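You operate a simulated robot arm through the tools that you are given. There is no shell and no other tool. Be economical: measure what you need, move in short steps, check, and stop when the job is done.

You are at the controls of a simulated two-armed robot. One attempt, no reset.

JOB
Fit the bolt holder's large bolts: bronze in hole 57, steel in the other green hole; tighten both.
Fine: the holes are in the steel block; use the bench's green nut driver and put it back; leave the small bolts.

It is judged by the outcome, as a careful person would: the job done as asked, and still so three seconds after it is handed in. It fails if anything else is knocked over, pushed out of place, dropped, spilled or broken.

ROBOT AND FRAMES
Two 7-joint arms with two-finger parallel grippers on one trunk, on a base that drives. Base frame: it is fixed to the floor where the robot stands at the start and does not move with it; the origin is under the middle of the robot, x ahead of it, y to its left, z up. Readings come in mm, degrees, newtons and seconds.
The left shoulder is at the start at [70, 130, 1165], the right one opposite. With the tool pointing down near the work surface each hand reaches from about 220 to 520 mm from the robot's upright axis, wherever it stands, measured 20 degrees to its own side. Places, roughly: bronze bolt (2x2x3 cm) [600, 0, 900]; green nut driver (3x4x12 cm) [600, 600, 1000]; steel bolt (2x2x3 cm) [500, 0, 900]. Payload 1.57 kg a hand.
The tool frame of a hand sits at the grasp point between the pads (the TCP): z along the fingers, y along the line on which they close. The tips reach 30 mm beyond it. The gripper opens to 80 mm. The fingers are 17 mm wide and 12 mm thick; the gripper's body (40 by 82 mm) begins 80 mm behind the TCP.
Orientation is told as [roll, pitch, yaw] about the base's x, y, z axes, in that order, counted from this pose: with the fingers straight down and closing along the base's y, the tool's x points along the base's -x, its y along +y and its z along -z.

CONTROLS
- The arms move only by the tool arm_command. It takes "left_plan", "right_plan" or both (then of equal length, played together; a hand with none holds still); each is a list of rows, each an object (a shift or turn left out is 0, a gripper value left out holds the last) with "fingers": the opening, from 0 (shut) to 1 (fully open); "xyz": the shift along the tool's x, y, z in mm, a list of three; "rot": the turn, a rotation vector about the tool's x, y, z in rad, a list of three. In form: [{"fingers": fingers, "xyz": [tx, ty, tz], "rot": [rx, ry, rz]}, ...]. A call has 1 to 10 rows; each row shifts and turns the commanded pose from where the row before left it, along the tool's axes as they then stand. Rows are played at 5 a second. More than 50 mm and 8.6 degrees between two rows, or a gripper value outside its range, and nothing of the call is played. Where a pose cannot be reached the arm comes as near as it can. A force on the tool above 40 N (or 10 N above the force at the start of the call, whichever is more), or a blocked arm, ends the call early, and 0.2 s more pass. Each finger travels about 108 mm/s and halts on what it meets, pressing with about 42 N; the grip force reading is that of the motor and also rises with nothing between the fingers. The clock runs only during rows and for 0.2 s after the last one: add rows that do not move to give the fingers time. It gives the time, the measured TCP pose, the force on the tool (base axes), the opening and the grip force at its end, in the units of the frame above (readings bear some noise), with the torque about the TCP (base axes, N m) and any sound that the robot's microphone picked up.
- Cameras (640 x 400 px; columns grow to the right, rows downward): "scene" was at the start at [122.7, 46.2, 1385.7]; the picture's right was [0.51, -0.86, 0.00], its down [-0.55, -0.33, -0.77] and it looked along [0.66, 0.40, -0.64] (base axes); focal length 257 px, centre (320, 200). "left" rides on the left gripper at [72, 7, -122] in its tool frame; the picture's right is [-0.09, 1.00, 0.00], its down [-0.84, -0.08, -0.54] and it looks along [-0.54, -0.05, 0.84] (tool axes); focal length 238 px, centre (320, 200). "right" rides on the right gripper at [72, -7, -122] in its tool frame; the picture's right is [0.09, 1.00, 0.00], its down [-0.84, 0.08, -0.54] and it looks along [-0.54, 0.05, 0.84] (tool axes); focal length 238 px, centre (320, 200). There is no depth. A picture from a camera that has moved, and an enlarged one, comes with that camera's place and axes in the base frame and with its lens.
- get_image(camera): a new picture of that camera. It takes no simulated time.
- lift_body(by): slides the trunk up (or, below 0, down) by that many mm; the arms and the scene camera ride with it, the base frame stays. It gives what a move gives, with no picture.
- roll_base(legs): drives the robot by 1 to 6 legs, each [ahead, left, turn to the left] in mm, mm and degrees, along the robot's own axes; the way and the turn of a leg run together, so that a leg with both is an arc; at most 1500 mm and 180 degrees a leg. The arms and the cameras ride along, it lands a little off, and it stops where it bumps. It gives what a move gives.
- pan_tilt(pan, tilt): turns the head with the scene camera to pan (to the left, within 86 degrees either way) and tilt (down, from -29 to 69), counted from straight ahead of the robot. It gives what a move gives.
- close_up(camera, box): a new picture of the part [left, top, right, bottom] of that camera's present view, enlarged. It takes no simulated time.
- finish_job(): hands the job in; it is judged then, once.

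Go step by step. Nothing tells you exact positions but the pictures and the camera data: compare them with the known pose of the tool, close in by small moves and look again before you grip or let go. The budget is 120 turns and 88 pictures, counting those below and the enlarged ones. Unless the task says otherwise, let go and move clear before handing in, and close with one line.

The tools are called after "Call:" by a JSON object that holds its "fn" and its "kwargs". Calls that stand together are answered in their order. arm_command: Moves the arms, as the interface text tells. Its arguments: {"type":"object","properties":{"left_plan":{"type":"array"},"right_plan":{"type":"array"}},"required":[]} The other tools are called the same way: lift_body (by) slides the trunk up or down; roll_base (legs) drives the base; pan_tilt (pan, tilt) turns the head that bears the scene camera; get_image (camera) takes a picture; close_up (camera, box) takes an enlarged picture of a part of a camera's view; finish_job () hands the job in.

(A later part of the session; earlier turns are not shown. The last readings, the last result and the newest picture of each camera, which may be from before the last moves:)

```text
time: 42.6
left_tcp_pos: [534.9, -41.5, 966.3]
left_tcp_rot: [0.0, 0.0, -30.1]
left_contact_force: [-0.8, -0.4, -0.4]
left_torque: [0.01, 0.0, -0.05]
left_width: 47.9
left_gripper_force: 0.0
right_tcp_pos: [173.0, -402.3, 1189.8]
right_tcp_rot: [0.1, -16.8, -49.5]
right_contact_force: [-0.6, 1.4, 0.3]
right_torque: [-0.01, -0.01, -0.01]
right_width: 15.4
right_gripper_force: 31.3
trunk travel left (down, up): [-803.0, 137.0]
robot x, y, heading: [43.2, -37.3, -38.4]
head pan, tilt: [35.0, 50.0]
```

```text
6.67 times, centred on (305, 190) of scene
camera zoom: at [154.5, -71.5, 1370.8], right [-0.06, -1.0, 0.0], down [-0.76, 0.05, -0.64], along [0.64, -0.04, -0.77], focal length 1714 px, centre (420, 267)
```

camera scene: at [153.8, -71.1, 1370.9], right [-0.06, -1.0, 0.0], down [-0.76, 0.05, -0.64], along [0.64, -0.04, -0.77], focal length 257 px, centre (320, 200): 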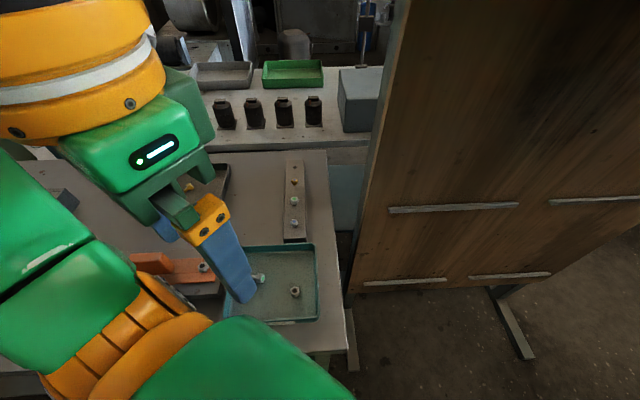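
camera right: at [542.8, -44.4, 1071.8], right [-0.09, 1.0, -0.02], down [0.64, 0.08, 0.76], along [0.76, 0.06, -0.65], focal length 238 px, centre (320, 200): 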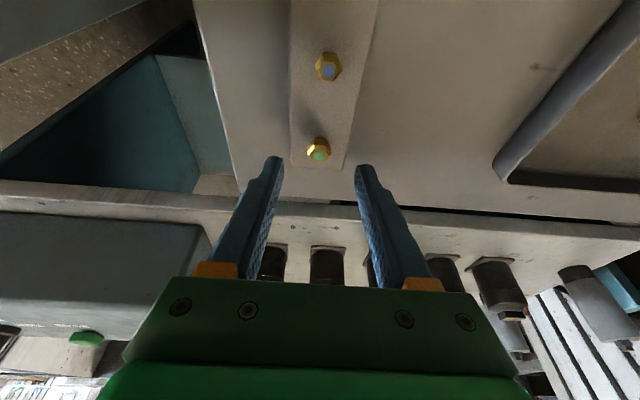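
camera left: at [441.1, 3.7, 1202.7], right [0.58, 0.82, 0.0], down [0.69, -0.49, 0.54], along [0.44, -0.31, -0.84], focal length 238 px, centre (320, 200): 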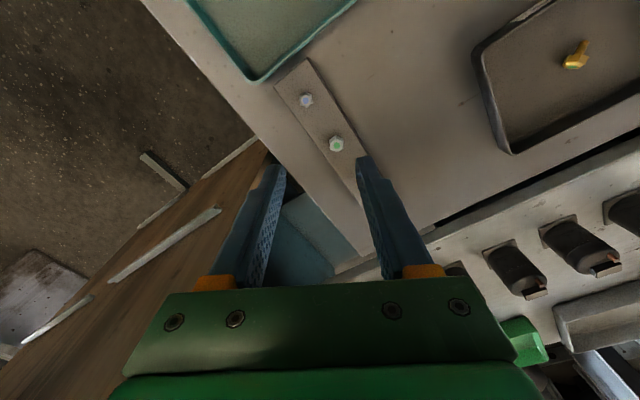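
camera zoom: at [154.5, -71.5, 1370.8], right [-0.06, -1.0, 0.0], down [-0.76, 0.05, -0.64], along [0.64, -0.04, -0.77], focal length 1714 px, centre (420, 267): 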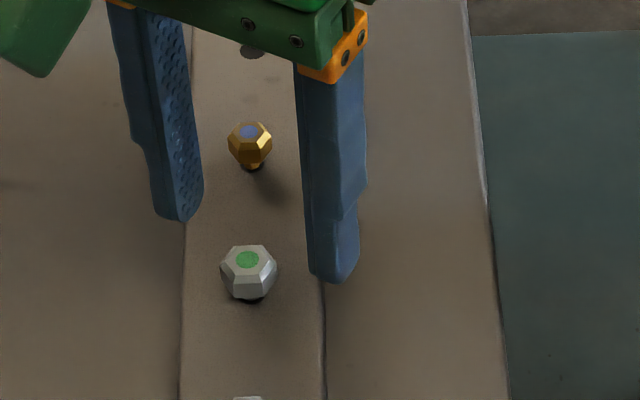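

Offset is 3 mm toward tool +y. Correcting, lowering 23 mm and gripping.

Call:
{"fn": "arm_command", "kwargs": {"left_plan": [{"xyz": [0, 3, 0]}, {"xyz": [0, 0, 12]}, {"xyz": [0, 0, 11]}, {"fingers": 0.0}, {}, {}]}}

Call:
{"fn": "close_up", "kwargs": {"camera": "left", "box": [220, 90, 420, 215]}}

```text
time: 44.0
left_tcp_pos: [536.3, -38.6, 940.8]
left_tcp_rot: [-0.1, 0.1, -30.1]
left_contact_force: [4.9, 3.5, 4.1]
left_torque: [0.12, -0.12, 0.01]
left_width: 15.7
left_gripper_force: 31.1
right_tcp_pos: [175.0, -402.8, 1190.5]
right_tcp_rot: [0.1, -16.7, -49.6]
right_contact_force: [0.2, -0.2, 0.8]
right_torque: [-0.01, -0.02, -0.01]
right_width: 15.6
right_gripper_force: 31.6
trunk travel left (down, up): [-803.0, 137.0]
robot x, y, heading: [36.5, -39.7, -38.6]
head pan, tilt: [35.0, 50.0]
```

```text
3.20 times, centred on (320, 152) of left
camera zoom: at [476.7, 3.7, 1063.4], right [0.58, 0.82, 0.0], down [0.69, -0.49, 0.54], along [0.44, -0.31, -0.84], focal length 763 px, centre (320, 352)
```

zoom: 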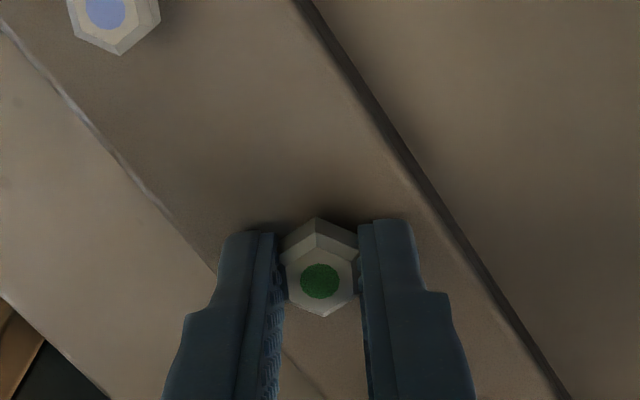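

Steel is gripped at 15.7 mm. Lifting straight up and retracting.

Call:
{"fn": "arm_command", "kwargs": {"left_plan": [{"xyz": [0, 0, -5]}, {"xyz": [0, 0, -25]}, {"xyz": [0, 0, -40]}, {"xyz": [0, 0, -45]}, {"xyz": [0, 0, -45]}, {"xyz": [31.6, -21, -15]}, {"xyz": [31.6, -21, -15]}, {"xyz": [31.6, -21, -15]}, {"xyz": [31.6, -21, -15]}, {"xyz": [31.6, -21, -15]}]}}

Call:
{"fn": "roll_base", "kwargs": {"legs": [[-110, -70, 0], [0, 0, 38], [0, 660, 0]]}}

Call:
{"fn": "pan_tilt", "kwargs": {"pan": 0, "tilt": 50}}

Call:
{"fn": "get_image", "kwargs": {"camera": "scene"}}

Call:
{"fn": "close_up", "kwargs": {"camera": "left", "box": [220, 90, 420, 215]}}

```text
time: 46.2
left_tcp_pos: [343.5, -49.9, 1178.5]
left_tcp_rot: [0.1, -0.1, -30.1]
left_contact_force: [0.1, -0.2, -0.2]
left_torque: [-0.03, -0.03, -0.01]
left_width: 15.3
left_gripper_force: 31.0
right_tcp_pos: [171.8, -403.3, 1190.1]
right_tcp_rot: [0.1, -16.9, -49.6]
right_contact_force: [-0.9, -0.5, -0.5]
right_torque: [-0.01, 0.0, 0.02]
right_width: 15.7
right_gripper_force: 31.0
trunk travel left (down, up): [-803.0, 137.0]
robot x, y, heading: [36.6, -40.0, -38.5]
head pan, tilt: [35.0, 50.0]
```

```text
time: 52.5
left_tcp_pos: [175.3, 798.2, 1177.3]
left_tcp_rot: [0.0, -0.1, 6.4]
left_contact_force: [0.9, 0.2, -1.4]
left_torque: [0.02, 0.0, 0.0]
left_width: 15.5
left_gripper_force: 31.1
right_tcp_pos: [246.6, 412.5, 1189.7]
right_tcp_rot: [0.2, -16.7, -13.1]
right_contact_force: [0.3, -0.1, 0.6]
right_torque: [0.0, -0.01, 0.01]
right_width: 15.3
right_gripper_force: 31.2
trunk travel left (down, up): [-803.0, 137.0]
robot x, y, heading: [-76.0, 627.2, -2.0]
head pan, tilt: [35.0, 50.0]
```

```text
time: 53.5
left_tcp_pos: [174.4, 801.2, 1176.6]
left_tcp_rot: [0.0, 0.0, 6.4]
left_contact_force: [0.1, -0.3, -0.5]
left_torque: [-0.01, 0.02, 0.02]
left_width: 15.7
left_gripper_force: 31.5
right_tcp_pos: [247.1, 414.1, 1190.6]
right_tcp_rot: [0.1, -16.8, -13.2]
right_contact_force: [-0.3, 0.0, -0.7]
right_torque: [-0.02, -0.01, -0.02]
right_width: 15.8
right_gripper_force: 31.3
trunk travel left (down, up): [-803.0, 137.0]
robot x, y, heading: [-77.2, 629.1, -1.7]
head pan, tilt: [0.0, 50.0]
```

```text
51 pictures are left
camera scene: at [48.4, 626.2, 1370.8], right [-0.03, -1.0, 0.0], down [-0.77, 0.02, -0.64], along [0.64, -0.02, -0.77], focal length 257 px, centre (320, 200)
```

scene: 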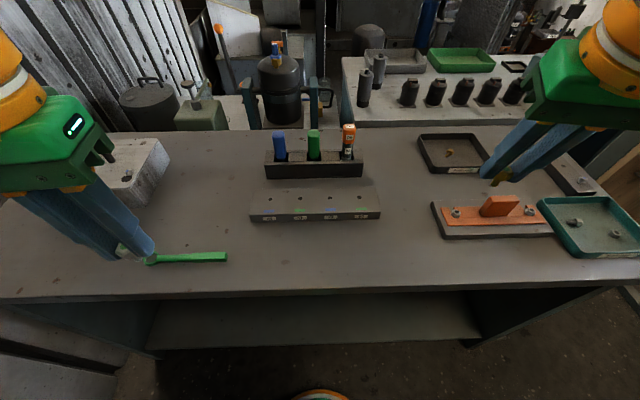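

```text
3.20 times, centred on (320, 152) of left
camera zoom: at [103.1, 799.1, 1299.2], right [-0.02, 1.0, 0.0], down [0.84, 0.02, 0.54], along [0.54, 0.01, -0.84], focal length 763 px, centre (320, 352)
```

zoom: 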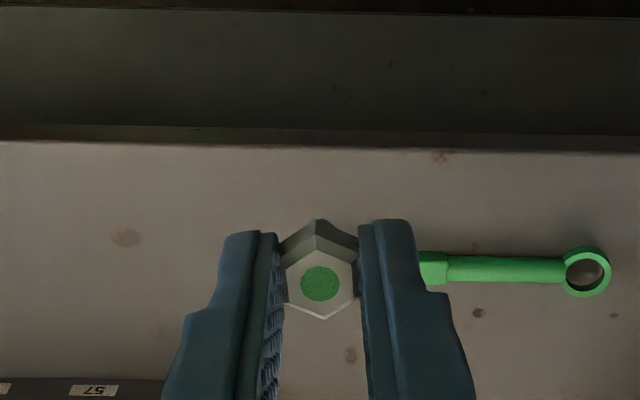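

Now a green spanner also lies on the bench (not the driver). Zooming on the block labels and the driver.

Call:
{"fn": "close_up", "kwargs": {"camera": "scene", "box": [235, 120, 395, 225]}}

```text
3.81 times, centred on (315, 172) of scene
camera zoom: at [48.4, 626.2, 1370.8], right [-0.03, -1.0, 0.0], down [-0.77, 0.02, -0.64], along [0.64, -0.02, -0.77], focal length 979 px, centre (339, 305)
```

zoom: 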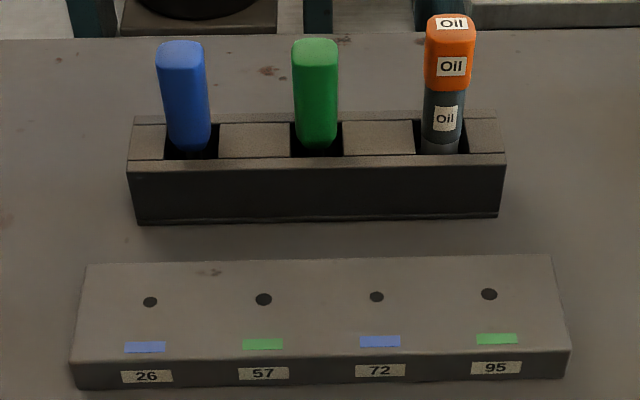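

Labels, left to right: 26, 57, 72, 95. The green holes are 57 (about (442,661)) and 95 (about (442,521)), block top z≈905. So bronze (right hand) goes in 57 and steel (left hand) in 95. Driving into position.

Call:
{"fn": "roll_base", "kwargs": {"legs": [[105, 55, 2]]}}

Call:
{"fn": "get_image", "kwargs": {"camera": "scene"}}

```text
time: 54.7
left_tcp_pos: [270.7, 859.1, 1178.1]
left_tcp_rot: [0.2, -0.3, 8.3]
left_contact_force: [-0.1, -0.1, -0.5]
left_torque: [0.03, -0.01, -0.01]
left_width: 15.5
left_gripper_force: 31.6
right_tcp_pos: [354.0, 474.1, 1190.7]
right_tcp_rot: [0.2, -16.9, -11.4]
right_contact_force: [0.5, 0.4, 0.0]
right_torque: [-0.05, -0.03, 0.02]
right_width: 15.5
right_gripper_force: 31.5
trunk travel left (down, up): [-803.0, 137.0]
robot x, y, heading: [26.3, 679.9, -0.0]
head pan, tilt: [0.0, 50.0]
```

```text
48 pictures are left
camera scene: at [148.7, 679.3, 1371.2], right [0.0, -1.0, 0.0], down [-0.76, 0.0, -0.64], along [0.64, 0.0, -0.76], focal length 257 px, centre (320, 200)
```

scene: 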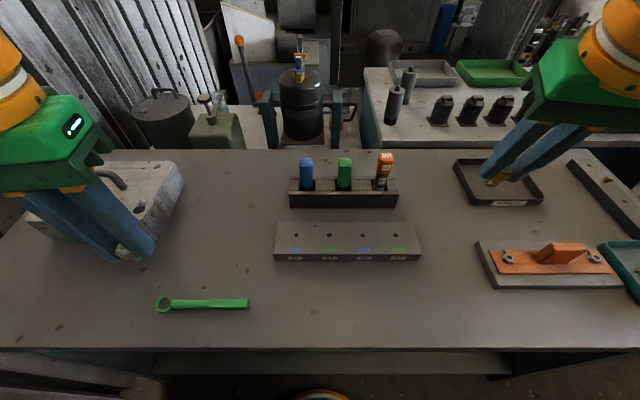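

Moving the bronze bolt over hole 57.

Call:
{"fn": "arm_command", "kwargs": {"right_plan": [{"xyz": [1.5, 28.4, 26.5]}, {"xyz": [1.5, 28.4, 26.5]}, {"xyz": [1.5, 28.4, 26.5]}, {"xyz": [1.5, 28.4, 26.5]}, {"xyz": [1.5, 28.4, 26.5]}, {"xyz": [1.5, 28.4, 26.5]}, {"xyz": [1.5, 28.4, 26.5]}, {}]}}

Call:
{"fn": "get_image", "kwargs": {"camera": "right"}}

Call:
{"fn": "close_up", "kwargs": {"camera": "scene", "box": [260, 190, 420, 280]}}

```text
time: 56.5
left_tcp_pos: [273.8, 860.7, 1178.1]
left_tcp_rot: [0.1, 0.0, 8.4]
left_contact_force: [0.2, 0.0, 0.5]
left_torque: [0.0, 0.0, 0.02]
left_width: 15.6
left_gripper_force: 30.9
right_tcp_pos: [435.6, 664.0, 1011.8]
right_tcp_rot: [0.1, -16.8, -11.2]
right_contact_force: [0.2, -1.1, 0.0]
right_torque: [0.05, 0.0, 0.02]
right_width: 15.2
right_gripper_force: 31.4
trunk travel left (down, up): [-803.0, 137.0]
robot x, y, heading: [24.3, 682.7, 0.1]
head pan, tilt: [0.0, 50.0]
```

```text
47 pictures are left
camera right: at [334.2, 677.8, 1108.0], right [0.11, 0.99, -0.02], down [0.65, -0.05, 0.76], along [0.75, -0.1, -0.65], focal length 238 px, centre (320, 200)
```

right: 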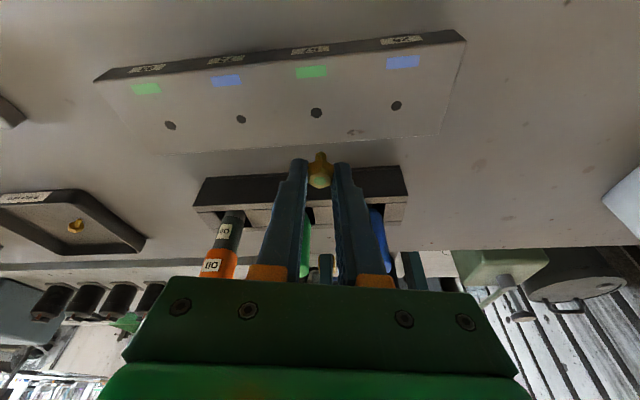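

```text
4.00 times, centred on (340, 235) of scene
camera zoom: at [152.1, 681.0, 1370.8], right [0.0, -1.0, 0.0], down [-0.77, 0.0, -0.64], along [0.64, 0.0, -0.77], focal length 1028 px, centre (240, 60)
```

zoom: 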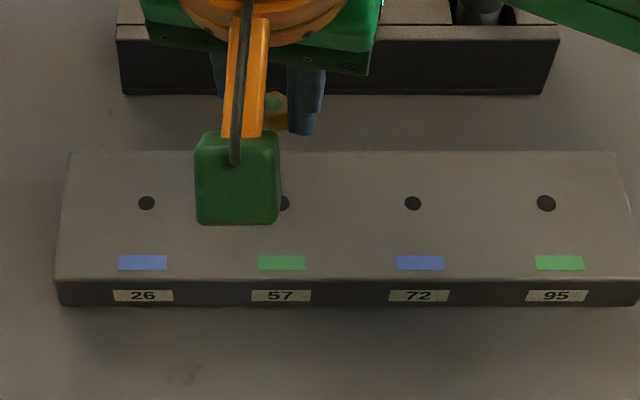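

Hole 57 is at about (444.5,657.5). Shifting a few mm and lowering until the shank tip is about 15 mm above the block, then inspecting.

Call:
{"fn": "arm_command", "kwargs": {"right_plan": [{"xyz": [4.5, -2.4, 20.6]}, {"xyz": [4.4, -2.4, 20.6]}, {}]}}

Call:
{"fn": "close_up", "kwargs": {"camera": "right", "box": [240, 90, 400, 200]}}

Call:
{"fn": "close_up", "kwargs": {"camera": "scene", "box": [290, 200, 370, 260]}}

```text
time: 57.3
left_tcp_pos: [274.7, 860.1, 1176.1]
left_tcp_rot: [0.0, -0.1, 8.3]
left_contact_force: [-0.2, 0.7, 0.6]
left_torque: [-0.01, 0.02, 0.02]
left_width: 15.5
left_gripper_force: 30.6
right_tcp_pos: [438.7, 659.4, 971.6]
right_tcp_rot: [0.1, -16.8, -11.3]
right_contact_force: [0.1, 0.1, -0.3]
right_torque: [0.0, 0.02, 0.02]
right_width: 15.6
right_gripper_force: 30.9
trunk travel left (down, up): [-803.0, 137.0]
robot x, y, heading: [25.7, 680.1, -0.1]
head pan, tilt: [0.0, 50.0]
```

```text
3.64 times, centred on (320, 145) of right
camera zoom: at [337.2, 672.9, 1067.2], right [0.11, 0.99, -0.02], down [0.65, -0.05, 0.76], along [0.75, -0.1, -0.65], focal length 867 px, centre (320, 400)
```

zoom: 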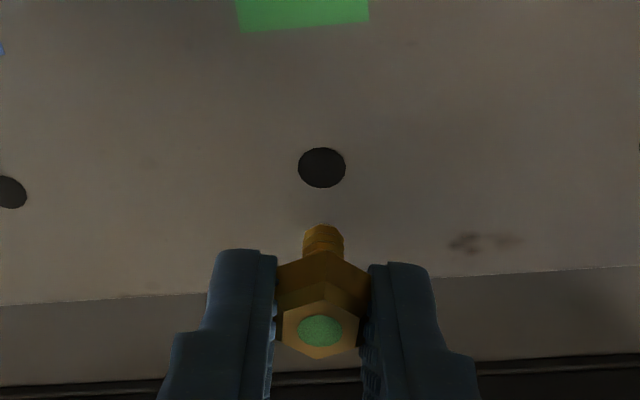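

```text
6.67 times, centred on (330, 230) of scene
camera zoom: at [152.2, 681.6, 1370.8], right [0.0, -1.0, 0.0], down [-0.77, 0.0, -0.64], along [0.64, 0.0, -0.77], focal length 1714 px, centre (253, 0)
```

zoom: 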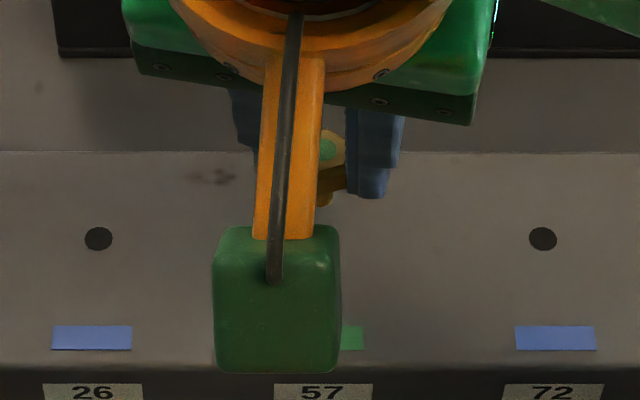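

Lateral alignment looks right. I'm lowering 12 mm to see the shank tip against the hole.

Call:
{"fn": "arm_command", "kwargs": {"right_plan": [{"xyz": [3.5, 0, 11.5]}, {}]}}

Call:
{"fn": "close_up", "kwargs": {"camera": "right", "box": [280, 120, 360, 180]}}

```text
time: 57.9
left_tcp_pos: [272.9, 859.8, 1177.7]
left_tcp_rot: [0.1, -0.1, 8.4]
left_contact_force: [-0.3, 0.9, -0.6]
left_torque: [-0.05, -0.02, 0.01]
left_width: 15.4
left_gripper_force: 31.8
right_tcp_pos: [439.5, 659.3, 956.8]
right_tcp_rot: [0.1, -16.7, -11.3]
right_contact_force: [-0.8, 0.2, -0.4]
right_torque: [0.01, -0.04, -0.01]
right_width: 15.6
right_gripper_force: 30.9
trunk travel left (down, up): [-803.0, 137.0]
robot x, y, heading: [23.9, 676.4, 0.1]
head pan, tilt: [0.0, 50.0]
```

```text
6.67 times, centred on (320, 150) of right
camera zoom: at [338.1, 671.7, 1052.8], right [0.11, 0.99, -0.02], down [0.65, -0.05, 0.76], along [0.75, -0.1, -0.65], focal length 1589 px, centre (320, 533)
```

zoom: 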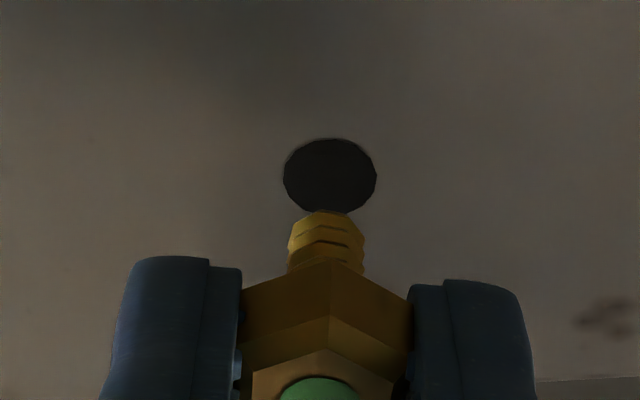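

The shank is laterally on the hole. Lowering carefully by another 8 mm and watching force.

Call:
{"fn": "arm_command", "kwargs": {"right_plan": [{"xyz": [0.6, 0, 1.9]}, {"xyz": [0.6, 0, 1.9]}, {"xyz": [0.6, 0, 1.9]}, {"xyz": [0.6, 0, 1.9]}, {}]}}

Call:
{"fn": "close_up", "kwargs": {"camera": "right", "box": [280, 120, 360, 180]}}

```text
time: 59.1
left_tcp_pos: [274.7, 861.1, 1177.6]
left_tcp_rot: [0.0, -0.1, 8.4]
left_contact_force: [-0.5, 0.3, -0.2]
left_torque: [0.0, -0.01, 0.02]
left_width: 15.4
left_gripper_force: 31.3
right_tcp_pos: [440.6, 659.0, 948.1]
right_tcp_rot: [0.2, -16.8, -11.3]
right_contact_force: [0.5, -0.5, 0.3]
right_torque: [0.04, -0.02, 0.02]
right_width: 15.4
right_gripper_force: 31.6
trunk travel left (down, up): [-803.0, 137.0]
robot x, y, heading: [23.4, 675.6, 0.0]
head pan, tilt: [0.0, 50.0]
```

```text
6.67 times, centred on (320, 150) of right
camera zoom: at [340.1, 671.6, 1044.1], right [0.11, 0.99, -0.02], down [0.65, -0.05, 0.76], along [0.75, -0.1, -0.65], focal length 1589 px, centre (320, 533)
```

zoom: 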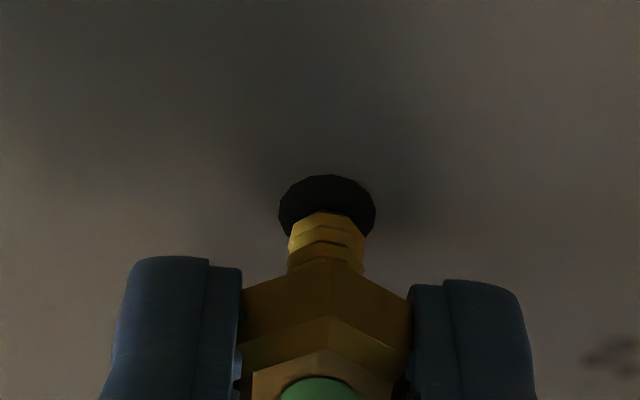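

No contact yet; I estimate 4 mm more to the surface. Continuing down in small steps.

Call:
{"fn": "arm_command", "kwargs": {"right_plan": [{"xyz": [0.58, 0, 1.9]}, {"xyz": [0.58, 0, 1.9]}, {}]}}

Call:
{"fn": "close_up", "kwargs": {"camera": "right", "box": [280, 120, 360, 180]}}

```text
time: 59.9
left_tcp_pos: [275.0, 859.4, 1177.0]
left_tcp_rot: [0.1, 0.0, 8.3]
left_contact_force: [0.8, -0.8, 1.0]
left_torque: [0.01, -0.02, 0.0]
left_width: 15.6
left_gripper_force: 31.0
right_tcp_pos: [440.5, 656.6, 943.2]
right_tcp_rot: [0.1, -16.7, -11.3]
right_contact_force: [-1.4, 0.1, -0.4]
right_torque: [0.0, -0.02, 0.03]
right_width: 15.6
right_gripper_force: 31.3
trunk travel left (down, up): [-803.0, 137.0]
robot x, y, heading: [26.4, 676.4, 0.1]
head pan, tilt: [0.0, 50.0]
```

```text
6.67 times, centred on (320, 150) of right
camera zoom: at [340.1, 671.2, 1039.6], right [0.11, 0.99, -0.02], down [0.65, -0.05, 0.76], along [0.75, -0.1, -0.65], focal length 1589 px, centre (320, 533)
```

zoom: 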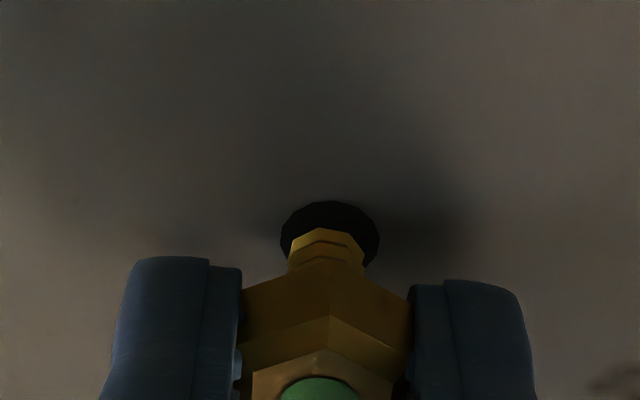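

The shank tip is now inside the hole without contact. I'm continuing down gently until it meets resistance.

Call:
{"fn": "arm_command", "kwargs": {"right_plan": [{"xyz": [0.58, 0, 1.9]}, {"xyz": [0.58, 0, 1.9]}, {"xyz": [0.58, 0, 1.9]}, {}]}}

Call:
{"fn": "close_up", "kwargs": {"camera": "right", "box": [280, 120, 360, 180]}}

```text
time: 60.9
left_tcp_pos: [271.3, 861.5, 1178.1]
left_tcp_rot: [0.0, -0.2, 8.3]
left_contact_force: [0.3, 0.5, 0.4]
left_torque: [0.03, -0.03, 0.01]
left_width: 15.5
left_gripper_force: 30.9
right_tcp_pos: [440.3, 657.3, 940.9]
right_tcp_rot: [0.3, -17.2, -11.4]
right_contact_force: [9.0, 0.7, 33.7]
right_torque: [-0.2, 0.34, 0.25]
right_width: 15.4
right_gripper_force: 31.3
trunk travel left (down, up): [-803.0, 137.0]
robot x, y, heading: [23.0, 673.2, -0.1]
head pan, tilt: [0.0, 50.0]
```

```text
6.67 times, centred on (320, 150) of right
camera zoom: at [337.8, 671.6, 1036.3], right [0.11, 0.99, -0.02], down [0.64, -0.05, 0.77], along [0.76, -0.1, -0.64], focal length 1589 px, centre (320, 533)
```

zoom: 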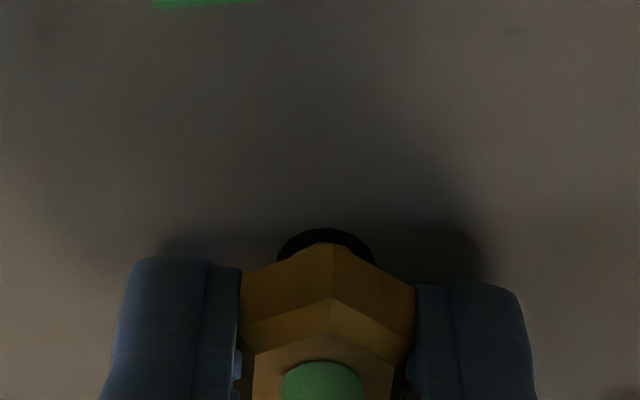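

The bolt is in, with the head just above the block and the fingertips bearing on it. I'm easing off 1 mm, releasing, backing straight up and checking.

Call:
{"fn": "arm_command", "kwargs": {"right_plan": [{"xyz": [-0.5, 0, -1.5]}, {"fingers": 0.4}, {}, {"xyz": [-3, 0, -9.5]}, {"xyz": [-6, 0, -19]}, {"xyz": [-12, 0, -38]}, {}]}}

Call:
{"fn": "close_up", "kwargs": {"camera": "right", "box": [240, 60, 400, 160]}}

```text
time: 62.5
left_tcp_pos: [274.3, 859.5, 1176.7]
left_tcp_rot: [0.0, 0.0, 8.3]
left_contact_force: [-0.4, -0.2, 0.1]
left_torque: [0.03, 0.02, -0.01]
left_width: 15.4
left_gripper_force: 31.6
right_tcp_pos: [440.3, 656.8, 1009.3]
right_tcp_rot: [0.1, -16.8, -11.3]
right_contact_force: [-0.5, 0.8, -1.1]
right_torque: [0.0, 0.0, -0.02]
right_width: 32.1
right_gripper_force: 0.1
trunk travel left (down, up): [-803.0, 137.0]
robot x, y, heading: [25.8, 682.3, -0.1]
head pan, tilt: [0.0, 50.0]
```

```text
4.00 times, centred on (320, 110) of right
camera zoom: at [338.5, 670.5, 1105.2], right [0.11, 0.99, -0.03], down [0.65, -0.05, 0.76], along [0.75, -0.1, -0.65], focal length 953 px, centre (320, 560)
```

zoom: 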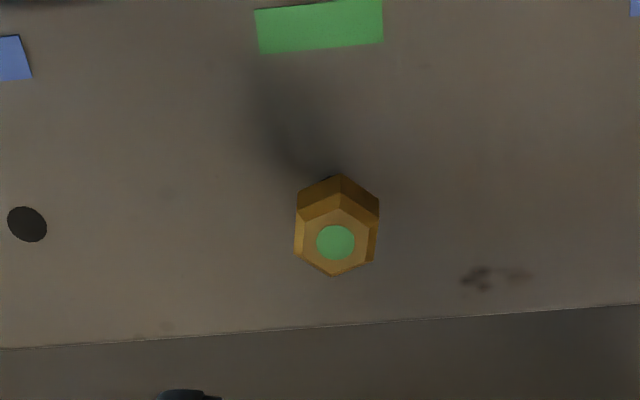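

The bronze bolt stands upright in hole 57. I'm withdrawing the right arm and shifting the base right for the left hand to serve hole 95.

Call:
{"fn": "arm_command", "kwargs": {"right_plan": [{"xyz": [-12, 0, -38]}, {"xyz": [0, -28.4, -22]}, {"xyz": [0, -28.4, -22]}, {"xyz": [0, -28.4, -22]}, {"xyz": [0, -28.4, -22]}, {"xyz": [10, -28.4, -22]}, {"xyz": [10, -28.4, -22]}, {"xyz": [10, -28.4, -12]}, {"xyz": [20, -28.4, 0]}]}}

Call:
{"fn": "roll_base", "kwargs": {"legs": [[5, -230, 0]]}}

Call:
{"fn": "get_image", "kwargs": {"camera": "scene"}}

```text
time: 64.5
left_tcp_pos: [272.0, 858.9, 1178.8]
left_tcp_rot: [0.2, -0.1, 8.3]
left_contact_force: [0.8, 0.1, -0.2]
left_torque: [0.0, 0.02, 0.0]
left_width: 15.7
left_gripper_force: 31.4
right_tcp_pos: [309.1, 448.0, 1171.8]
right_tcp_rot: [0.3, -16.9, -11.3]
right_contact_force: [-0.4, 0.1, 0.3]
right_torque: [-0.05, -0.03, 0.01]
right_width: 32.4
right_gripper_force: 0.1
trunk travel left (down, up): [-803.0, 137.0]
robot x, y, heading: [23.7, 682.5, -0.2]
head pan, tilt: [0.0, 50.0]
```

```text
time: 66.2
left_tcp_pos: [277.8, 634.3, 1175.9]
left_tcp_rot: [-0.2, 0.0, 8.5]
left_contact_force: [0.2, 0.2, 0.2]
left_torque: [-0.02, 0.0, -0.01]
left_width: 15.5
left_gripper_force: 31.6
right_tcp_pos: [317.0, 224.6, 1173.6]
right_tcp_rot: [0.1, -16.9, -10.9]
right_contact_force: [0.2, 0.2, -0.2]
right_torque: [-0.03, -0.02, -0.02]
right_width: 32.0
right_gripper_force: 0.0
trunk travel left (down, up): [-803.0, 137.0]
robot x, y, heading: [29.5, 453.6, 0.4]
head pan, tilt: [0.0, 50.0]
```

```text
38 pictures are left
camera scene: at [157.8, 456.3, 1370.8], right [0.01, -1.0, 0.0], down [-0.77, -0.01, -0.64], along [0.64, 0.0, -0.77], focal length 257 px, centre (320, 200)
```

scene: 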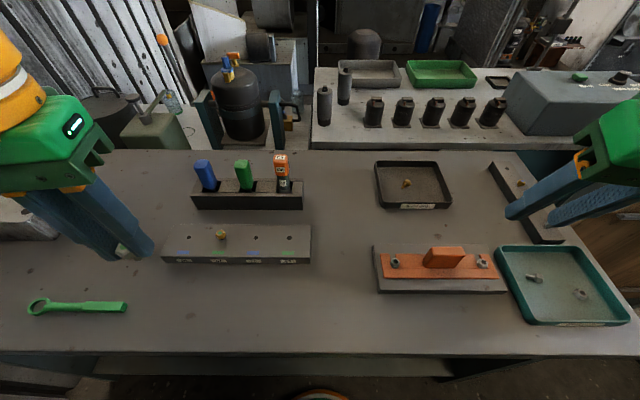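

Moving the steel bolt over hole 95.

Call:
{"fn": "arm_command", "kwargs": {"left_plan": [{"xyz": [-24.5, -23.3, 27.7]}, {"xyz": [-24.5, -23.3, 27.7]}, {"xyz": [-24.5, -23.3, 27.7]}, {"xyz": [-24.5, -23.3, 27.7]}, {"xyz": [-24.5, -23.3, 27.7]}, {"xyz": [-24.5, -23.3, 27.7]}, {}]}}

Call:
{"fn": "get_image", "kwargs": {"camera": "left"}}

```text
time: 67.8
left_tcp_pos: [404.5, 575.1, 1012.0]
left_tcp_rot: [-0.1, 0.1, 8.6]
left_contact_force: [-0.6, 0.9, -0.5]
left_torque: [-0.02, -0.01, -0.03]
left_width: 15.4
left_gripper_force: 30.9
left hand out of reach, approached as far as the arm can: row 4, 5, 6
right_tcp_pos: [318.1, 222.0, 1172.5]
right_tcp_rot: [0.1, -16.8, -11.0]
right_contact_force: [0.7, -0.5, 0.1]
right_torque: [-0.01, -0.03, 0.02]
right_width: 32.1
right_gripper_force: 0.1
trunk travel left (down, up): [-803.0, 137.0]
robot x, y, heading: [32.1, 453.1, 0.6]
head pan, tilt: [0.0, 50.0]
```

```text
37 pictures are left
camera left: at [332.6, 570.4, 1133.1], right [-0.06, 1.0, 0.0], down [0.84, 0.05, 0.54], along [0.54, 0.03, -0.84], focal length 238 px, centre (320, 200)
```

left: 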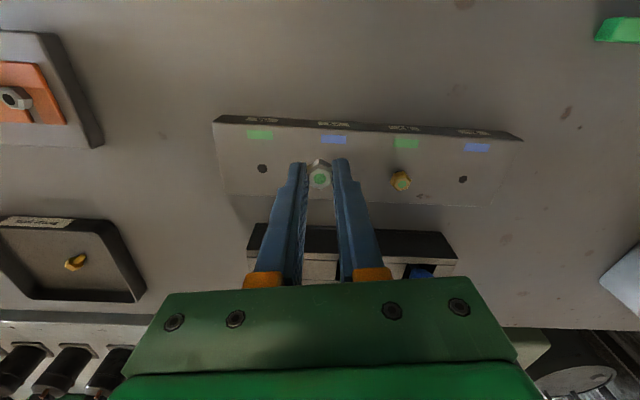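

The left hand can't cross inward that far, so I'll shift the base further right so hole 95 lies to the robot's left.

Call:
{"fn": "roll_base", "kwargs": {"legs": [[0, -115, 0]]}}

Call:
{"fn": "get_image", "kwargs": {"camera": "left"}}

```text
time: 69.0
left_tcp_pos: [405.7, 467.4, 1011.5]
left_tcp_rot: [-0.3, -0.1, 8.6]
left_contact_force: [-0.3, -0.2, -0.1]
left_torque: [0.03, 0.0, -0.01]
left_width: 15.6
left_gripper_force: 31.4
right_tcp_pos: [317.7, 114.9, 1173.1]
right_tcp_rot: [-0.1, -16.7, -10.8]
right_contact_force: [-0.3, -0.1, 0.4]
right_torque: [0.01, -0.05, 0.0]
right_width: 32.1
right_gripper_force: 0.1
trunk travel left (down, up): [-803.0, 137.0]
robot x, y, heading: [30.4, 341.9, 0.3]
head pan, tilt: [0.0, 50.0]
```

```text
36 pictures are left
camera left: at [332.7, 463.2, 1133.0], right [-0.06, 1.0, 0.0], down [0.84, 0.05, 0.54], along [0.54, 0.03, -0.84], focal length 238 px, centre (320, 200)
```

left: 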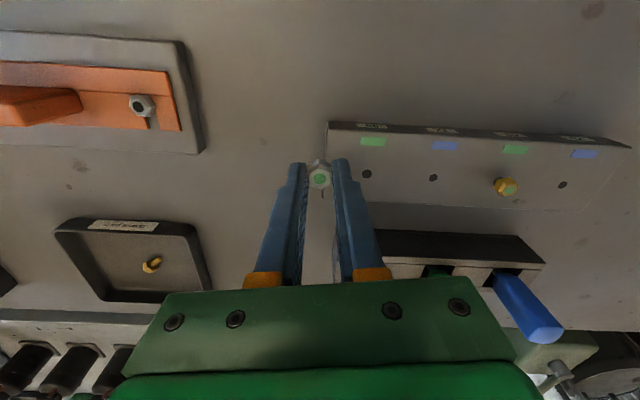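

Hole 95 is at about (444.5,519). Moving there and lowering to about 10 mm above the block.

Call:
{"fn": "arm_command", "kwargs": {"left_plan": [{"xyz": [-23, 22.5, 0]}, {"xyz": [-23, 22.5, 0]}, {"xyz": [0, 0, 23]}, {"xyz": [0, 0, 23]}, {}]}}

Call:
{"fn": "close_up", "kwargs": {"camera": "left", "box": [270, 120, 370, 190]}}

Call:
{"fn": "pan_tilt", "kwargs": {"pan": 32, "tilt": 45}}

Call:
{"fn": "get_image", "kwargs": {"camera": "scene"}}

```text
time: 70.2
left_tcp_pos: [445.2, 516.7, 966.6]
left_tcp_rot: [-0.3, -0.2, 8.6]
left_contact_force: [0.1, -0.3, -0.5]
left_torque: [0.01, -0.02, -0.01]
left_width: 15.7
left_gripper_force: 31.5
right_tcp_pos: [318.4, 112.7, 1172.9]
right_tcp_rot: [0.0, -16.8, -10.8]
right_contact_force: [0.1, -0.2, 0.0]
right_torque: [0.0, 0.0, 0.02]
right_width: 32.2
right_gripper_force: 0.0
trunk travel left (down, up): [-803.0, 137.0]
robot x, y, heading: [31.1, 338.0, 0.3]
head pan, tilt: [0.0, 50.0]
```

```text
5.71 times, centred on (320, 155) of left
camera zoom: at [371.4, 512.3, 1088.0], right [-0.06, 1.0, 0.0], down [0.84, 0.05, 0.54], along [0.54, 0.03, -0.84], focal length 1362 px, centre (320, 457)
```

zoom: 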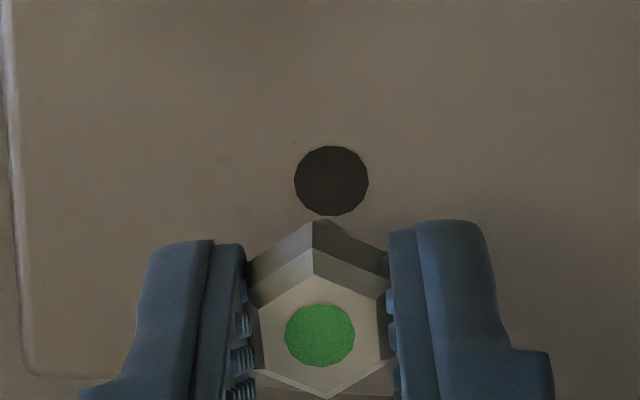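

```text
time: 71.2
left_tcp_pos: [444.0, 515.7, 966.5]
left_tcp_rot: [-0.2, -0.2, 8.7]
left_contact_force: [-0.1, 0.2, -0.6]
left_torque: [0.02, 0.01, 0.04]
left_width: 15.5
left_gripper_force: 31.1
right_tcp_pos: [317.3, 110.9, 1172.4]
right_tcp_rot: [0.1, -16.7, -10.9]
right_contact_force: [0.0, -0.6, 0.1]
right_torque: [0.01, -0.01, -0.03]
right_width: 32.0
right_gripper_force: 0.1
trunk travel left (down, up): [-803.0, 137.0]
robot x, y, heading: [31.4, 343.9, 0.2]
head pan, tilt: [32.0, 45.0]
```

```text
34 pictures are left
camera scene: at [150.2, 385.3, 1377.7], right [0.53, -0.85, 0.0], down [-0.6, -0.38, -0.71], along [0.6, 0.38, -0.71], focal length 257 px, centre (320, 200)
```

scene: 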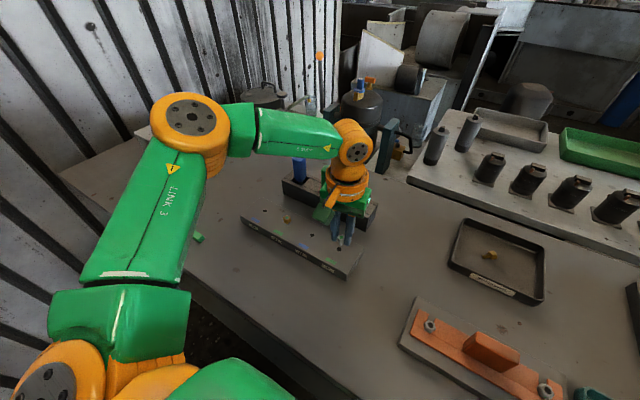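

Estimated offsets: hole is about 2 mm nearer the robot and 1.6 mm to tool +y. Adjusting, lowering 8 mm and rechecking.

Call:
{"fn": "arm_command", "kwargs": {"left_plan": [{"xyz": [2, 1.6, 0]}, {"xyz": [0, 0, 8]}, {}]}}

Call:
{"fn": "close_up", "kwargs": {"camera": "left", "box": [270, 120, 370, 190]}}

Call:
{"fn": "close_up", "kwargs": {"camera": "scene", "box": [310, 210, 380, 270]}}

```text
time: 72.0
left_tcp_pos: [441.9, 517.7, 957.0]
left_tcp_rot: [-0.2, -0.1, 8.6]
left_contact_force: [-0.6, -0.1, -0.3]
left_torque: [0.01, 0.01, 0.02]
left_width: 15.6
left_gripper_force: 31.2
right_tcp_pos: [318.2, 111.7, 1172.8]
right_tcp_rot: [0.1, -16.8, -10.9]
right_contact_force: [0.3, -0.3, 0.1]
right_torque: [-0.02, 0.0, -0.03]
right_width: 32.1
right_gripper_force: 0.1
trunk travel left (down, up): [-803.0, 137.0]
robot x, y, heading: [32.2, 337.9, 0.2]
head pan, tilt: [32.0, 45.0]
```

```text
5.71 times, centred on (320, 155) of left
camera zoom: at [368.8, 513.1, 1079.1], right [-0.06, 1.0, 0.0], down [0.84, 0.05, 0.54], along [0.54, 0.03, -0.84], focal length 1362 px, centre (320, 457)
```

zoom: 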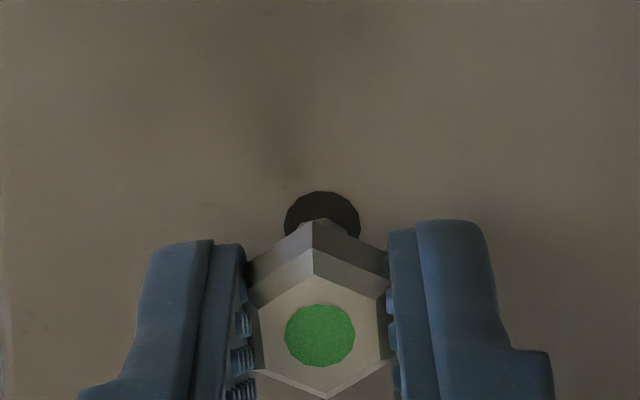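

```text
6.67 times, centred on (345, 240) of scene
camera zoom: at [150.2, 385.5, 1377.7], right [0.53, -0.85, 0.0], down [-0.6, -0.38, -0.71], along [0.6, 0.38, -0.71], focal length 1714 px, centre (153, -67)
```

zoom: 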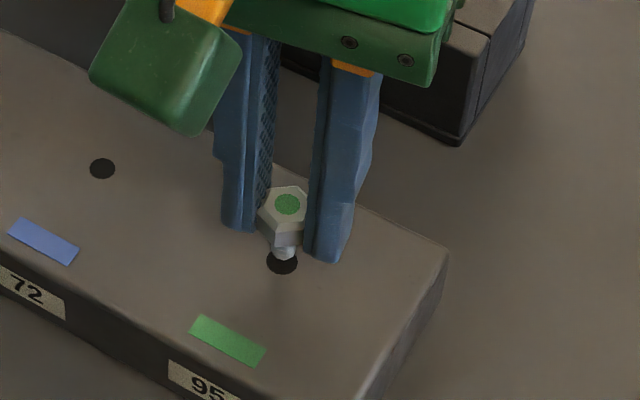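

The scene view shows the shank tip entering right over hole 95. Lowering in steps with force watch.

Call:
{"fn": "arm_command", "kwargs": {"left_plan": [{"xyz": [0, 0, 3]}, {"xyz": [0, 0, 3]}, {"xyz": [0, 0, 3]}, {"xyz": [0, 0, 2]}, {"xyz": [0, 0, 2]}, {}]}}

Call:
{"fn": "close_up", "kwargs": {"camera": "scene", "box": [310, 210, 380, 270]}}

```text
time: 73.4
left_tcp_pos: [438.4, 518.8, 944.7]
left_tcp_rot: [-0.2, -0.1, 8.5]
left_contact_force: [0.3, 0.5, -0.4]
left_torque: [0.02, -0.01, -0.01]
left_width: 15.3
left_gripper_force: 30.9
left hand out of reach, approached as far as the arm can: row 3
right_tcp_pos: [318.0, 111.3, 1172.5]
right_tcp_rot: [0.0, -16.8, -10.9]
right_contact_force: [-0.3, 0.0, -0.2]
right_torque: [0.03, 0.01, 0.01]
right_width: 31.8
right_gripper_force: 0.1
trunk travel left (down, up): [-803.0, 137.0]
robot x, y, heading: [36.6, 335.7, 0.3]
head pan, tilt: [32.0, 45.0]
```

```text
6.67 times, centred on (345, 240) of scene
camera zoom: at [150.2, 385.5, 1377.7], right [0.53, -0.85, 0.0], down [-0.6, -0.38, -0.71], along [0.6, 0.38, -0.71], focal length 1714 px, centre (153, -67)
```

zoom: 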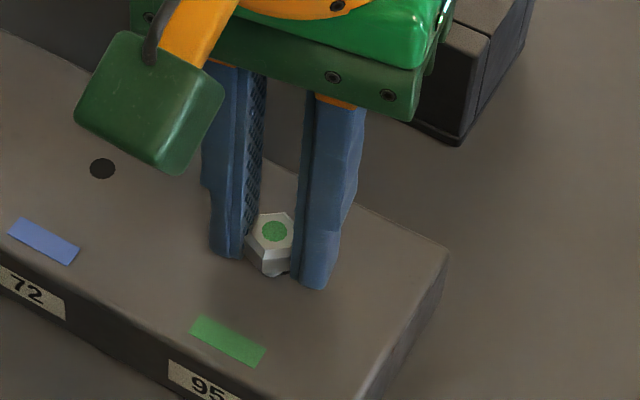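

The arm reached a limit and drifted about 4 mm off the hole. I'm raising it, shifting the base right by 90 mm for a better posture, then realigning.

Call:
{"fn": "arm_command", "kwargs": {"left_plan": [{"xyz": [0, 0, -10]}, {"xyz": [0, 0, -20]}, {}]}}

Call:
{"fn": "roll_base", "kwargs": {"legs": [[15, -90, 0]]}}

```text
time: 74.2
left_tcp_pos: [436.8, 518.6, 975.6]
left_tcp_rot: [-0.2, 0.0, 8.6]
left_contact_force: [-0.5, -0.7, -0.2]
left_torque: [0.01, 0.03, 0.02]
left_width: 15.7
left_gripper_force: 31.3
right_tcp_pos: [318.9, 110.9, 1172.7]
right_tcp_rot: [0.1, -16.9, -10.9]
right_contact_force: [-0.1, 0.4, 0.1]
right_torque: [0.01, -0.03, 0.0]
right_width: 32.3
right_gripper_force: 0.1
trunk travel left (down, up): [-803.0, 137.0]
robot x, y, heading: [31.4, 337.7, 0.2]
head pan, tilt: [32.0, 45.0]
```

```text
time: 75.3
left_tcp_pos: [450.7, 435.4, 975.7]
left_tcp_rot: [-0.3, 0.0, 8.6]
left_contact_force: [0.5, 0.9, 0.2]
left_torque: [-0.02, 0.0, -0.01]
left_width: 15.7
left_gripper_force: 30.8
right_tcp_pos: [333.6, 27.6, 1173.1]
right_tcp_rot: [-0.1, -17.0, -10.8]
right_contact_force: [-0.7, 0.6, -0.3]
right_torque: [-0.03, 0.0, -0.03]
right_width: 32.1
right_gripper_force: 0.0
trunk travel left (down, up): [-803.0, 137.0]
robot x, y, heading: [49.0, 251.2, 0.6]
head pan, tilt: [32.0, 45.0]
```

Call:
{"fn": "arm_command", "kwargs": {"left_plan": [{"xyz": [-1.8, 41.3, 0]}, {"xyz": [-1.8, 41.3, 0]}, {"xyz": [0, 0, 18]}, {}, {}]}}

Call:
{"fn": "pan_tilt", "kwargs": {"pan": 42, "tilt": 45}}

Call:
{"fn": "close_up", "kwargs": {"camera": "scene", "box": [270, 160, 370, 245]}}

Call:
{"fn": "close_up", "kwargs": {"camera": "left", "box": [270, 120, 370, 190]}}

```text
time: 76.5
left_tcp_pos: [440.0, 516.5, 957.1]
left_tcp_rot: [-0.1, 0.1, 8.7]
left_contact_force: [0.6, 0.3, -0.1]
left_torque: [0.02, 0.01, -0.02]
left_width: 15.6
left_gripper_force: 30.9
right_tcp_pos: [333.5, 25.4, 1173.0]
right_tcp_rot: [0.2, -16.9, -10.8]
right_contact_force: [0.2, -0.3, 0.3]
right_torque: [-0.03, 0.01, 0.04]
right_width: 32.1
right_gripper_force: 0.1
trunk travel left (down, up): [-803.0, 137.0]
robot x, y, heading: [47.3, 252.2, -0.0]
head pan, tilt: [32.0, 45.0]
```

```text
time: 77.2
left_tcp_pos: [442.8, 515.4, 956.1]
left_tcp_rot: [-0.1, 0.0, 8.8]
left_contact_force: [0.4, -0.4, 0.3]
left_torque: [0.03, 0.01, -0.02]
left_width: 15.6
left_gripper_force: 31.4
right_tcp_pos: [333.2, 24.2, 1173.4]
right_tcp_rot: [0.1, -16.8, -10.9]
right_contact_force: [0.4, 0.1, -0.1]
right_torque: [0.0, 0.03, 0.0]
right_width: 32.0
right_gripper_force: 0.1
trunk travel left (down, up): [-803.0, 137.0]
robot x, y, heading: [46.4, 253.1, 0.2]
head pan, tilt: [42.0, 45.0]
```

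```text
4.71 times, centred on (320, 202) of scene
camera zoom: at [156.9, 309.2, 1377.7], right [0.67, -0.74, 0.0], down [-0.52, -0.48, -0.71], along [0.52, 0.48, -0.71], focal length 1210 px, centre (320, 188)
```

zoom: 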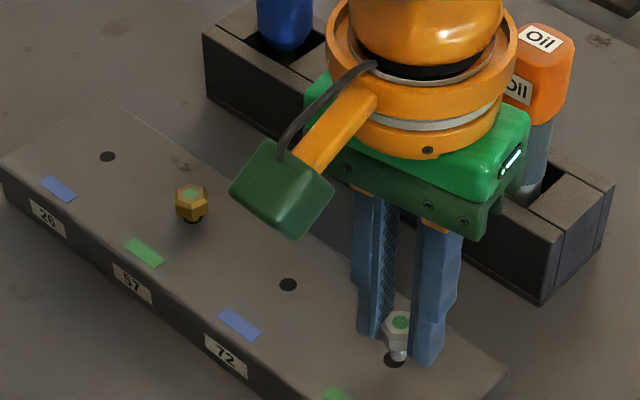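

```text
5.71 times, centred on (320, 155) of left
camera zoom: at [369.0, 510.6, 1078.1], right [-0.06, 1.0, 0.0], down [0.84, 0.05, 0.54], along [0.54, 0.03, -0.84], focal length 1362 px, centre (320, 457)
```

zoom: 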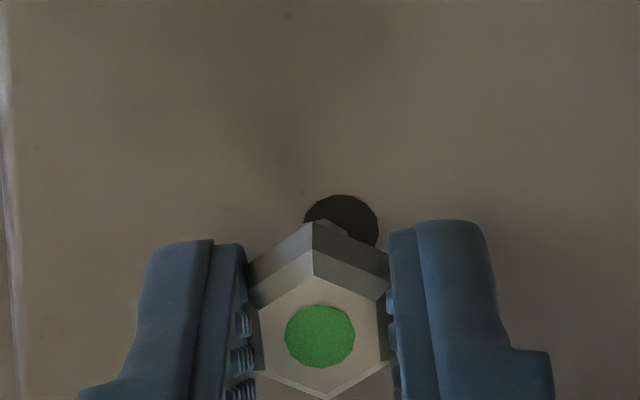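

The hole is 2.6 mm toward tool +y relative to the last good alignment. Correcting and lowering slowly.

Call:
{"fn": "arm_command", "kwargs": {"left_plan": [{"xyz": [0, 2.6, 0]}, {}, {"xyz": [0, 0, 3]}, {"xyz": [0, 0, 3]}, {}]}}

Call:
{"fn": "close_up", "kwargs": {"camera": "scene", "box": [310, 205, 360, 245]}}

```text
time: 78.4
left_tcp_pos: [442.6, 517.0, 950.8]
left_tcp_rot: [-0.1, 0.0, 8.7]
left_contact_force: [-0.8, 0.1, -0.5]
left_torque: [0.01, 0.02, -0.02]
left_width: 15.5
left_gripper_force: 31.1
right_tcp_pos: [334.4, 23.7, 1171.3]
right_tcp_rot: [0.0, -16.8, -10.8]
right_contact_force: [0.5, 0.1, 0.4]
right_torque: [0.04, 0.01, -0.02]
right_width: 31.8
right_gripper_force: 0.0
trunk travel left (down, up): [-803.0, 137.0]
robot x, y, heading: [50.3, 252.0, 0.5]
head pan, tilt: [42.0, 45.0]
```

```text
10.00 times, centred on (335, 225) of scene
camera zoom: at [156.9, 309.2, 1377.7], right [0.67, -0.74, 0.0], down [-0.52, -0.48, -0.71], along [0.52, 0.48, -0.71], focal length 2570 px, centre (170, -50)
```

zoom: 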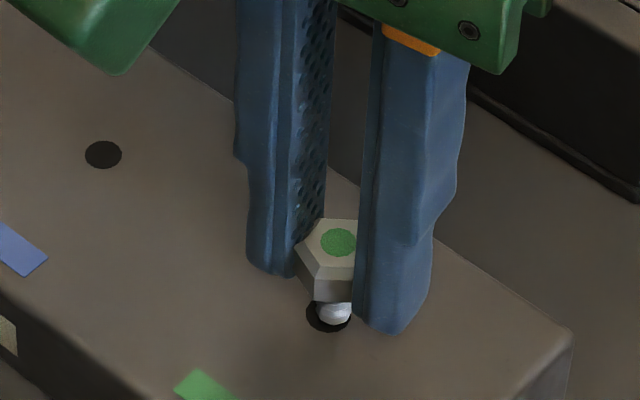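

The shank is about 1.3 mm right of the hole centre in the view. Nudging and lowering 2 mm.

Call:
{"fn": "arm_command", "kwargs": {"left_plan": [{"xyz": [0.6, 1.1, 0]}, {"xyz": [0, 0, 2.5]}, {}]}}

Call:
{"fn": "close_up", "kwargs": {"camera": "scene", "box": [310, 205, 360, 245]}}

```text
time: 79.2
left_tcp_pos: [443.6, 517.0, 949.8]
left_tcp_rot: [-0.1, 0.0, 8.7]
left_contact_force: [0.3, 0.2, 0.2]
left_torque: [0.03, -0.01, -0.02]
left_width: 15.4
left_gripper_force: 31.0
right_tcp_pos: [333.1, 23.7, 1172.9]
right_tcp_rot: [0.1, -16.8, -10.8]
right_contact_force: [0.4, -0.6, 0.2]
right_torque: [0.01, 0.0, 0.04]
right_width: 32.1
right_gripper_force: 0.1
trunk travel left (down, up): [-803.0, 137.0]
robot x, y, heading: [48.5, 250.6, 0.4]
head pan, tilt: [42.0, 45.0]
```

```text
10.00 times, centred on (335, 225) of scene
camera zoom: at [156.9, 309.2, 1377.7], right [0.67, -0.74, 0.0], down [-0.52, -0.48, -0.71], along [0.52, 0.48, -0.71], focal length 2570 px, centre (170, -50)
```

zoom: 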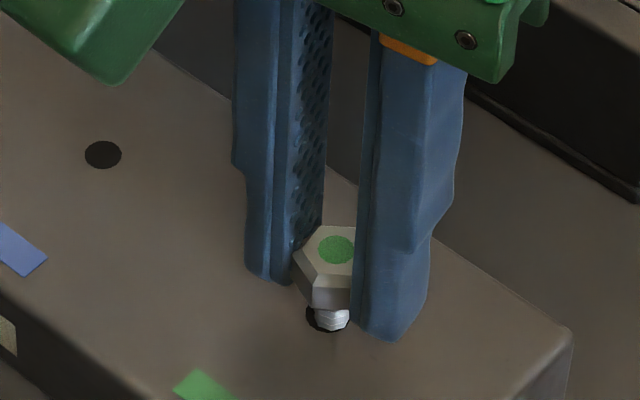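

It looks near-concentric. Lowering 3 mm more to test entry.

Call:
{"fn": "arm_command", "kwargs": {"left_plan": [{"xyz": [0.2, 0.5, 1.5]}, {"xyz": [0, 0, 1.5]}, {}]}}

Call:
{"fn": "close_up", "kwargs": {"camera": "scene", "box": [310, 205, 360, 245]}}

```text
time: 80.0
left_tcp_pos: [442.2, 518.7, 944.2]
left_tcp_rot: [-0.1, 0.2, 8.6]
left_contact_force: [-2.7, -2.9, -11.0]
left_torque: [-0.05, -0.06, 0.01]
left_width: 15.6
left_gripper_force: 31.3
right_tcp_pos: [334.9, 23.5, 1171.4]
right_tcp_rot: [0.2, -16.7, -10.9]
right_contact_force: [-0.1, 0.0, -0.3]
right_torque: [0.05, 0.01, 0.02]
right_width: 32.0
right_gripper_force: 0.0
trunk travel left (down, up): [-803.0, 137.0]
robot x, y, heading: [48.6, 251.1, 0.4]
head pan, tilt: [42.0, 45.0]
```

```text
10.00 times, centred on (335, 225) of scene
camera zoom: at [157.8, 309.0, 1377.5], right [0.67, -0.74, 0.0], down [-0.52, -0.48, -0.71], along [0.52, 0.48, -0.71], focal length 2570 px, centre (170, -50)
```

zoom: 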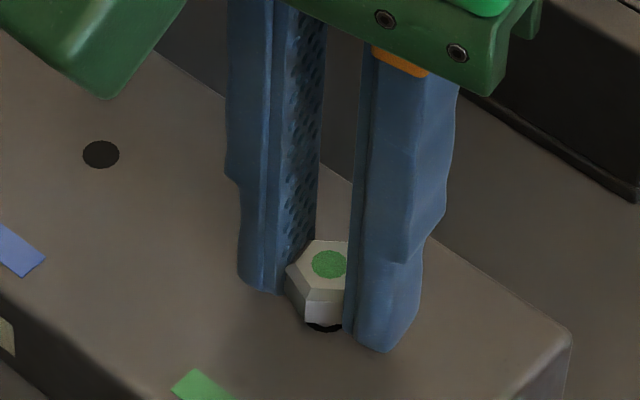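

The shank slipped into hole 95. I'm releasing, raising and checking both bolts.

Call:
{"fn": "arm_command", "kwargs": {"left_plan": [{"fingers": 0.4}, {}, {"xyz": [0, 0, -10]}, {"xyz": [0, 0, -30]}, {"xyz": [0, 0, -45]}, {"xyz": [30, 0, -35]}, {"xyz": [40, 0, -25]}, {"xyz": [40, 0, -25]}, {}]}}

Call:
{"fn": "close_up", "kwargs": {"camera": "scene", "box": [240, 110, 400, 245]}}

```text
time: 82.0
left_tcp_pos: [331.9, 502.9, 1117.6]
left_tcp_rot: [-0.1, 0.0, 8.7]
left_contact_force: [0.8, -0.2, -0.2]
left_torque: [-0.02, 0.0, 0.01]
left_width: 32.2
left_gripper_force: 0.2
right_tcp_pos: [333.3, 24.3, 1171.3]
right_tcp_rot: [0.1, -16.7, -10.8]
right_contact_force: [0.8, 0.4, -0.2]
right_torque: [-0.01, -0.01, -0.04]
right_width: 32.0
right_gripper_force: 0.1
trunk travel left (down, up): [-803.0, 137.0]
robot x, y, heading: [47.1, 251.3, 0.3]
head pan, tilt: [42.0, 45.0]
```

```text
2.96 times, centred on (320, 178) of scene
camera zoom: at [157.5, 309.1, 1377.6], right [0.67, -0.74, 0.0], down [-0.52, -0.48, -0.71], along [0.52, 0.48, -0.71], focal length 762 px, centre (320, 267)
```

zoom: 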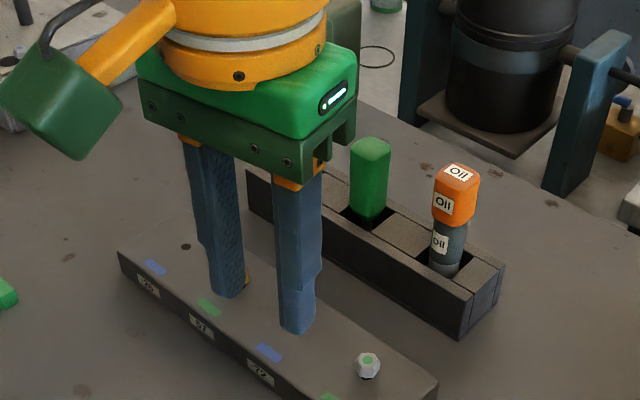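

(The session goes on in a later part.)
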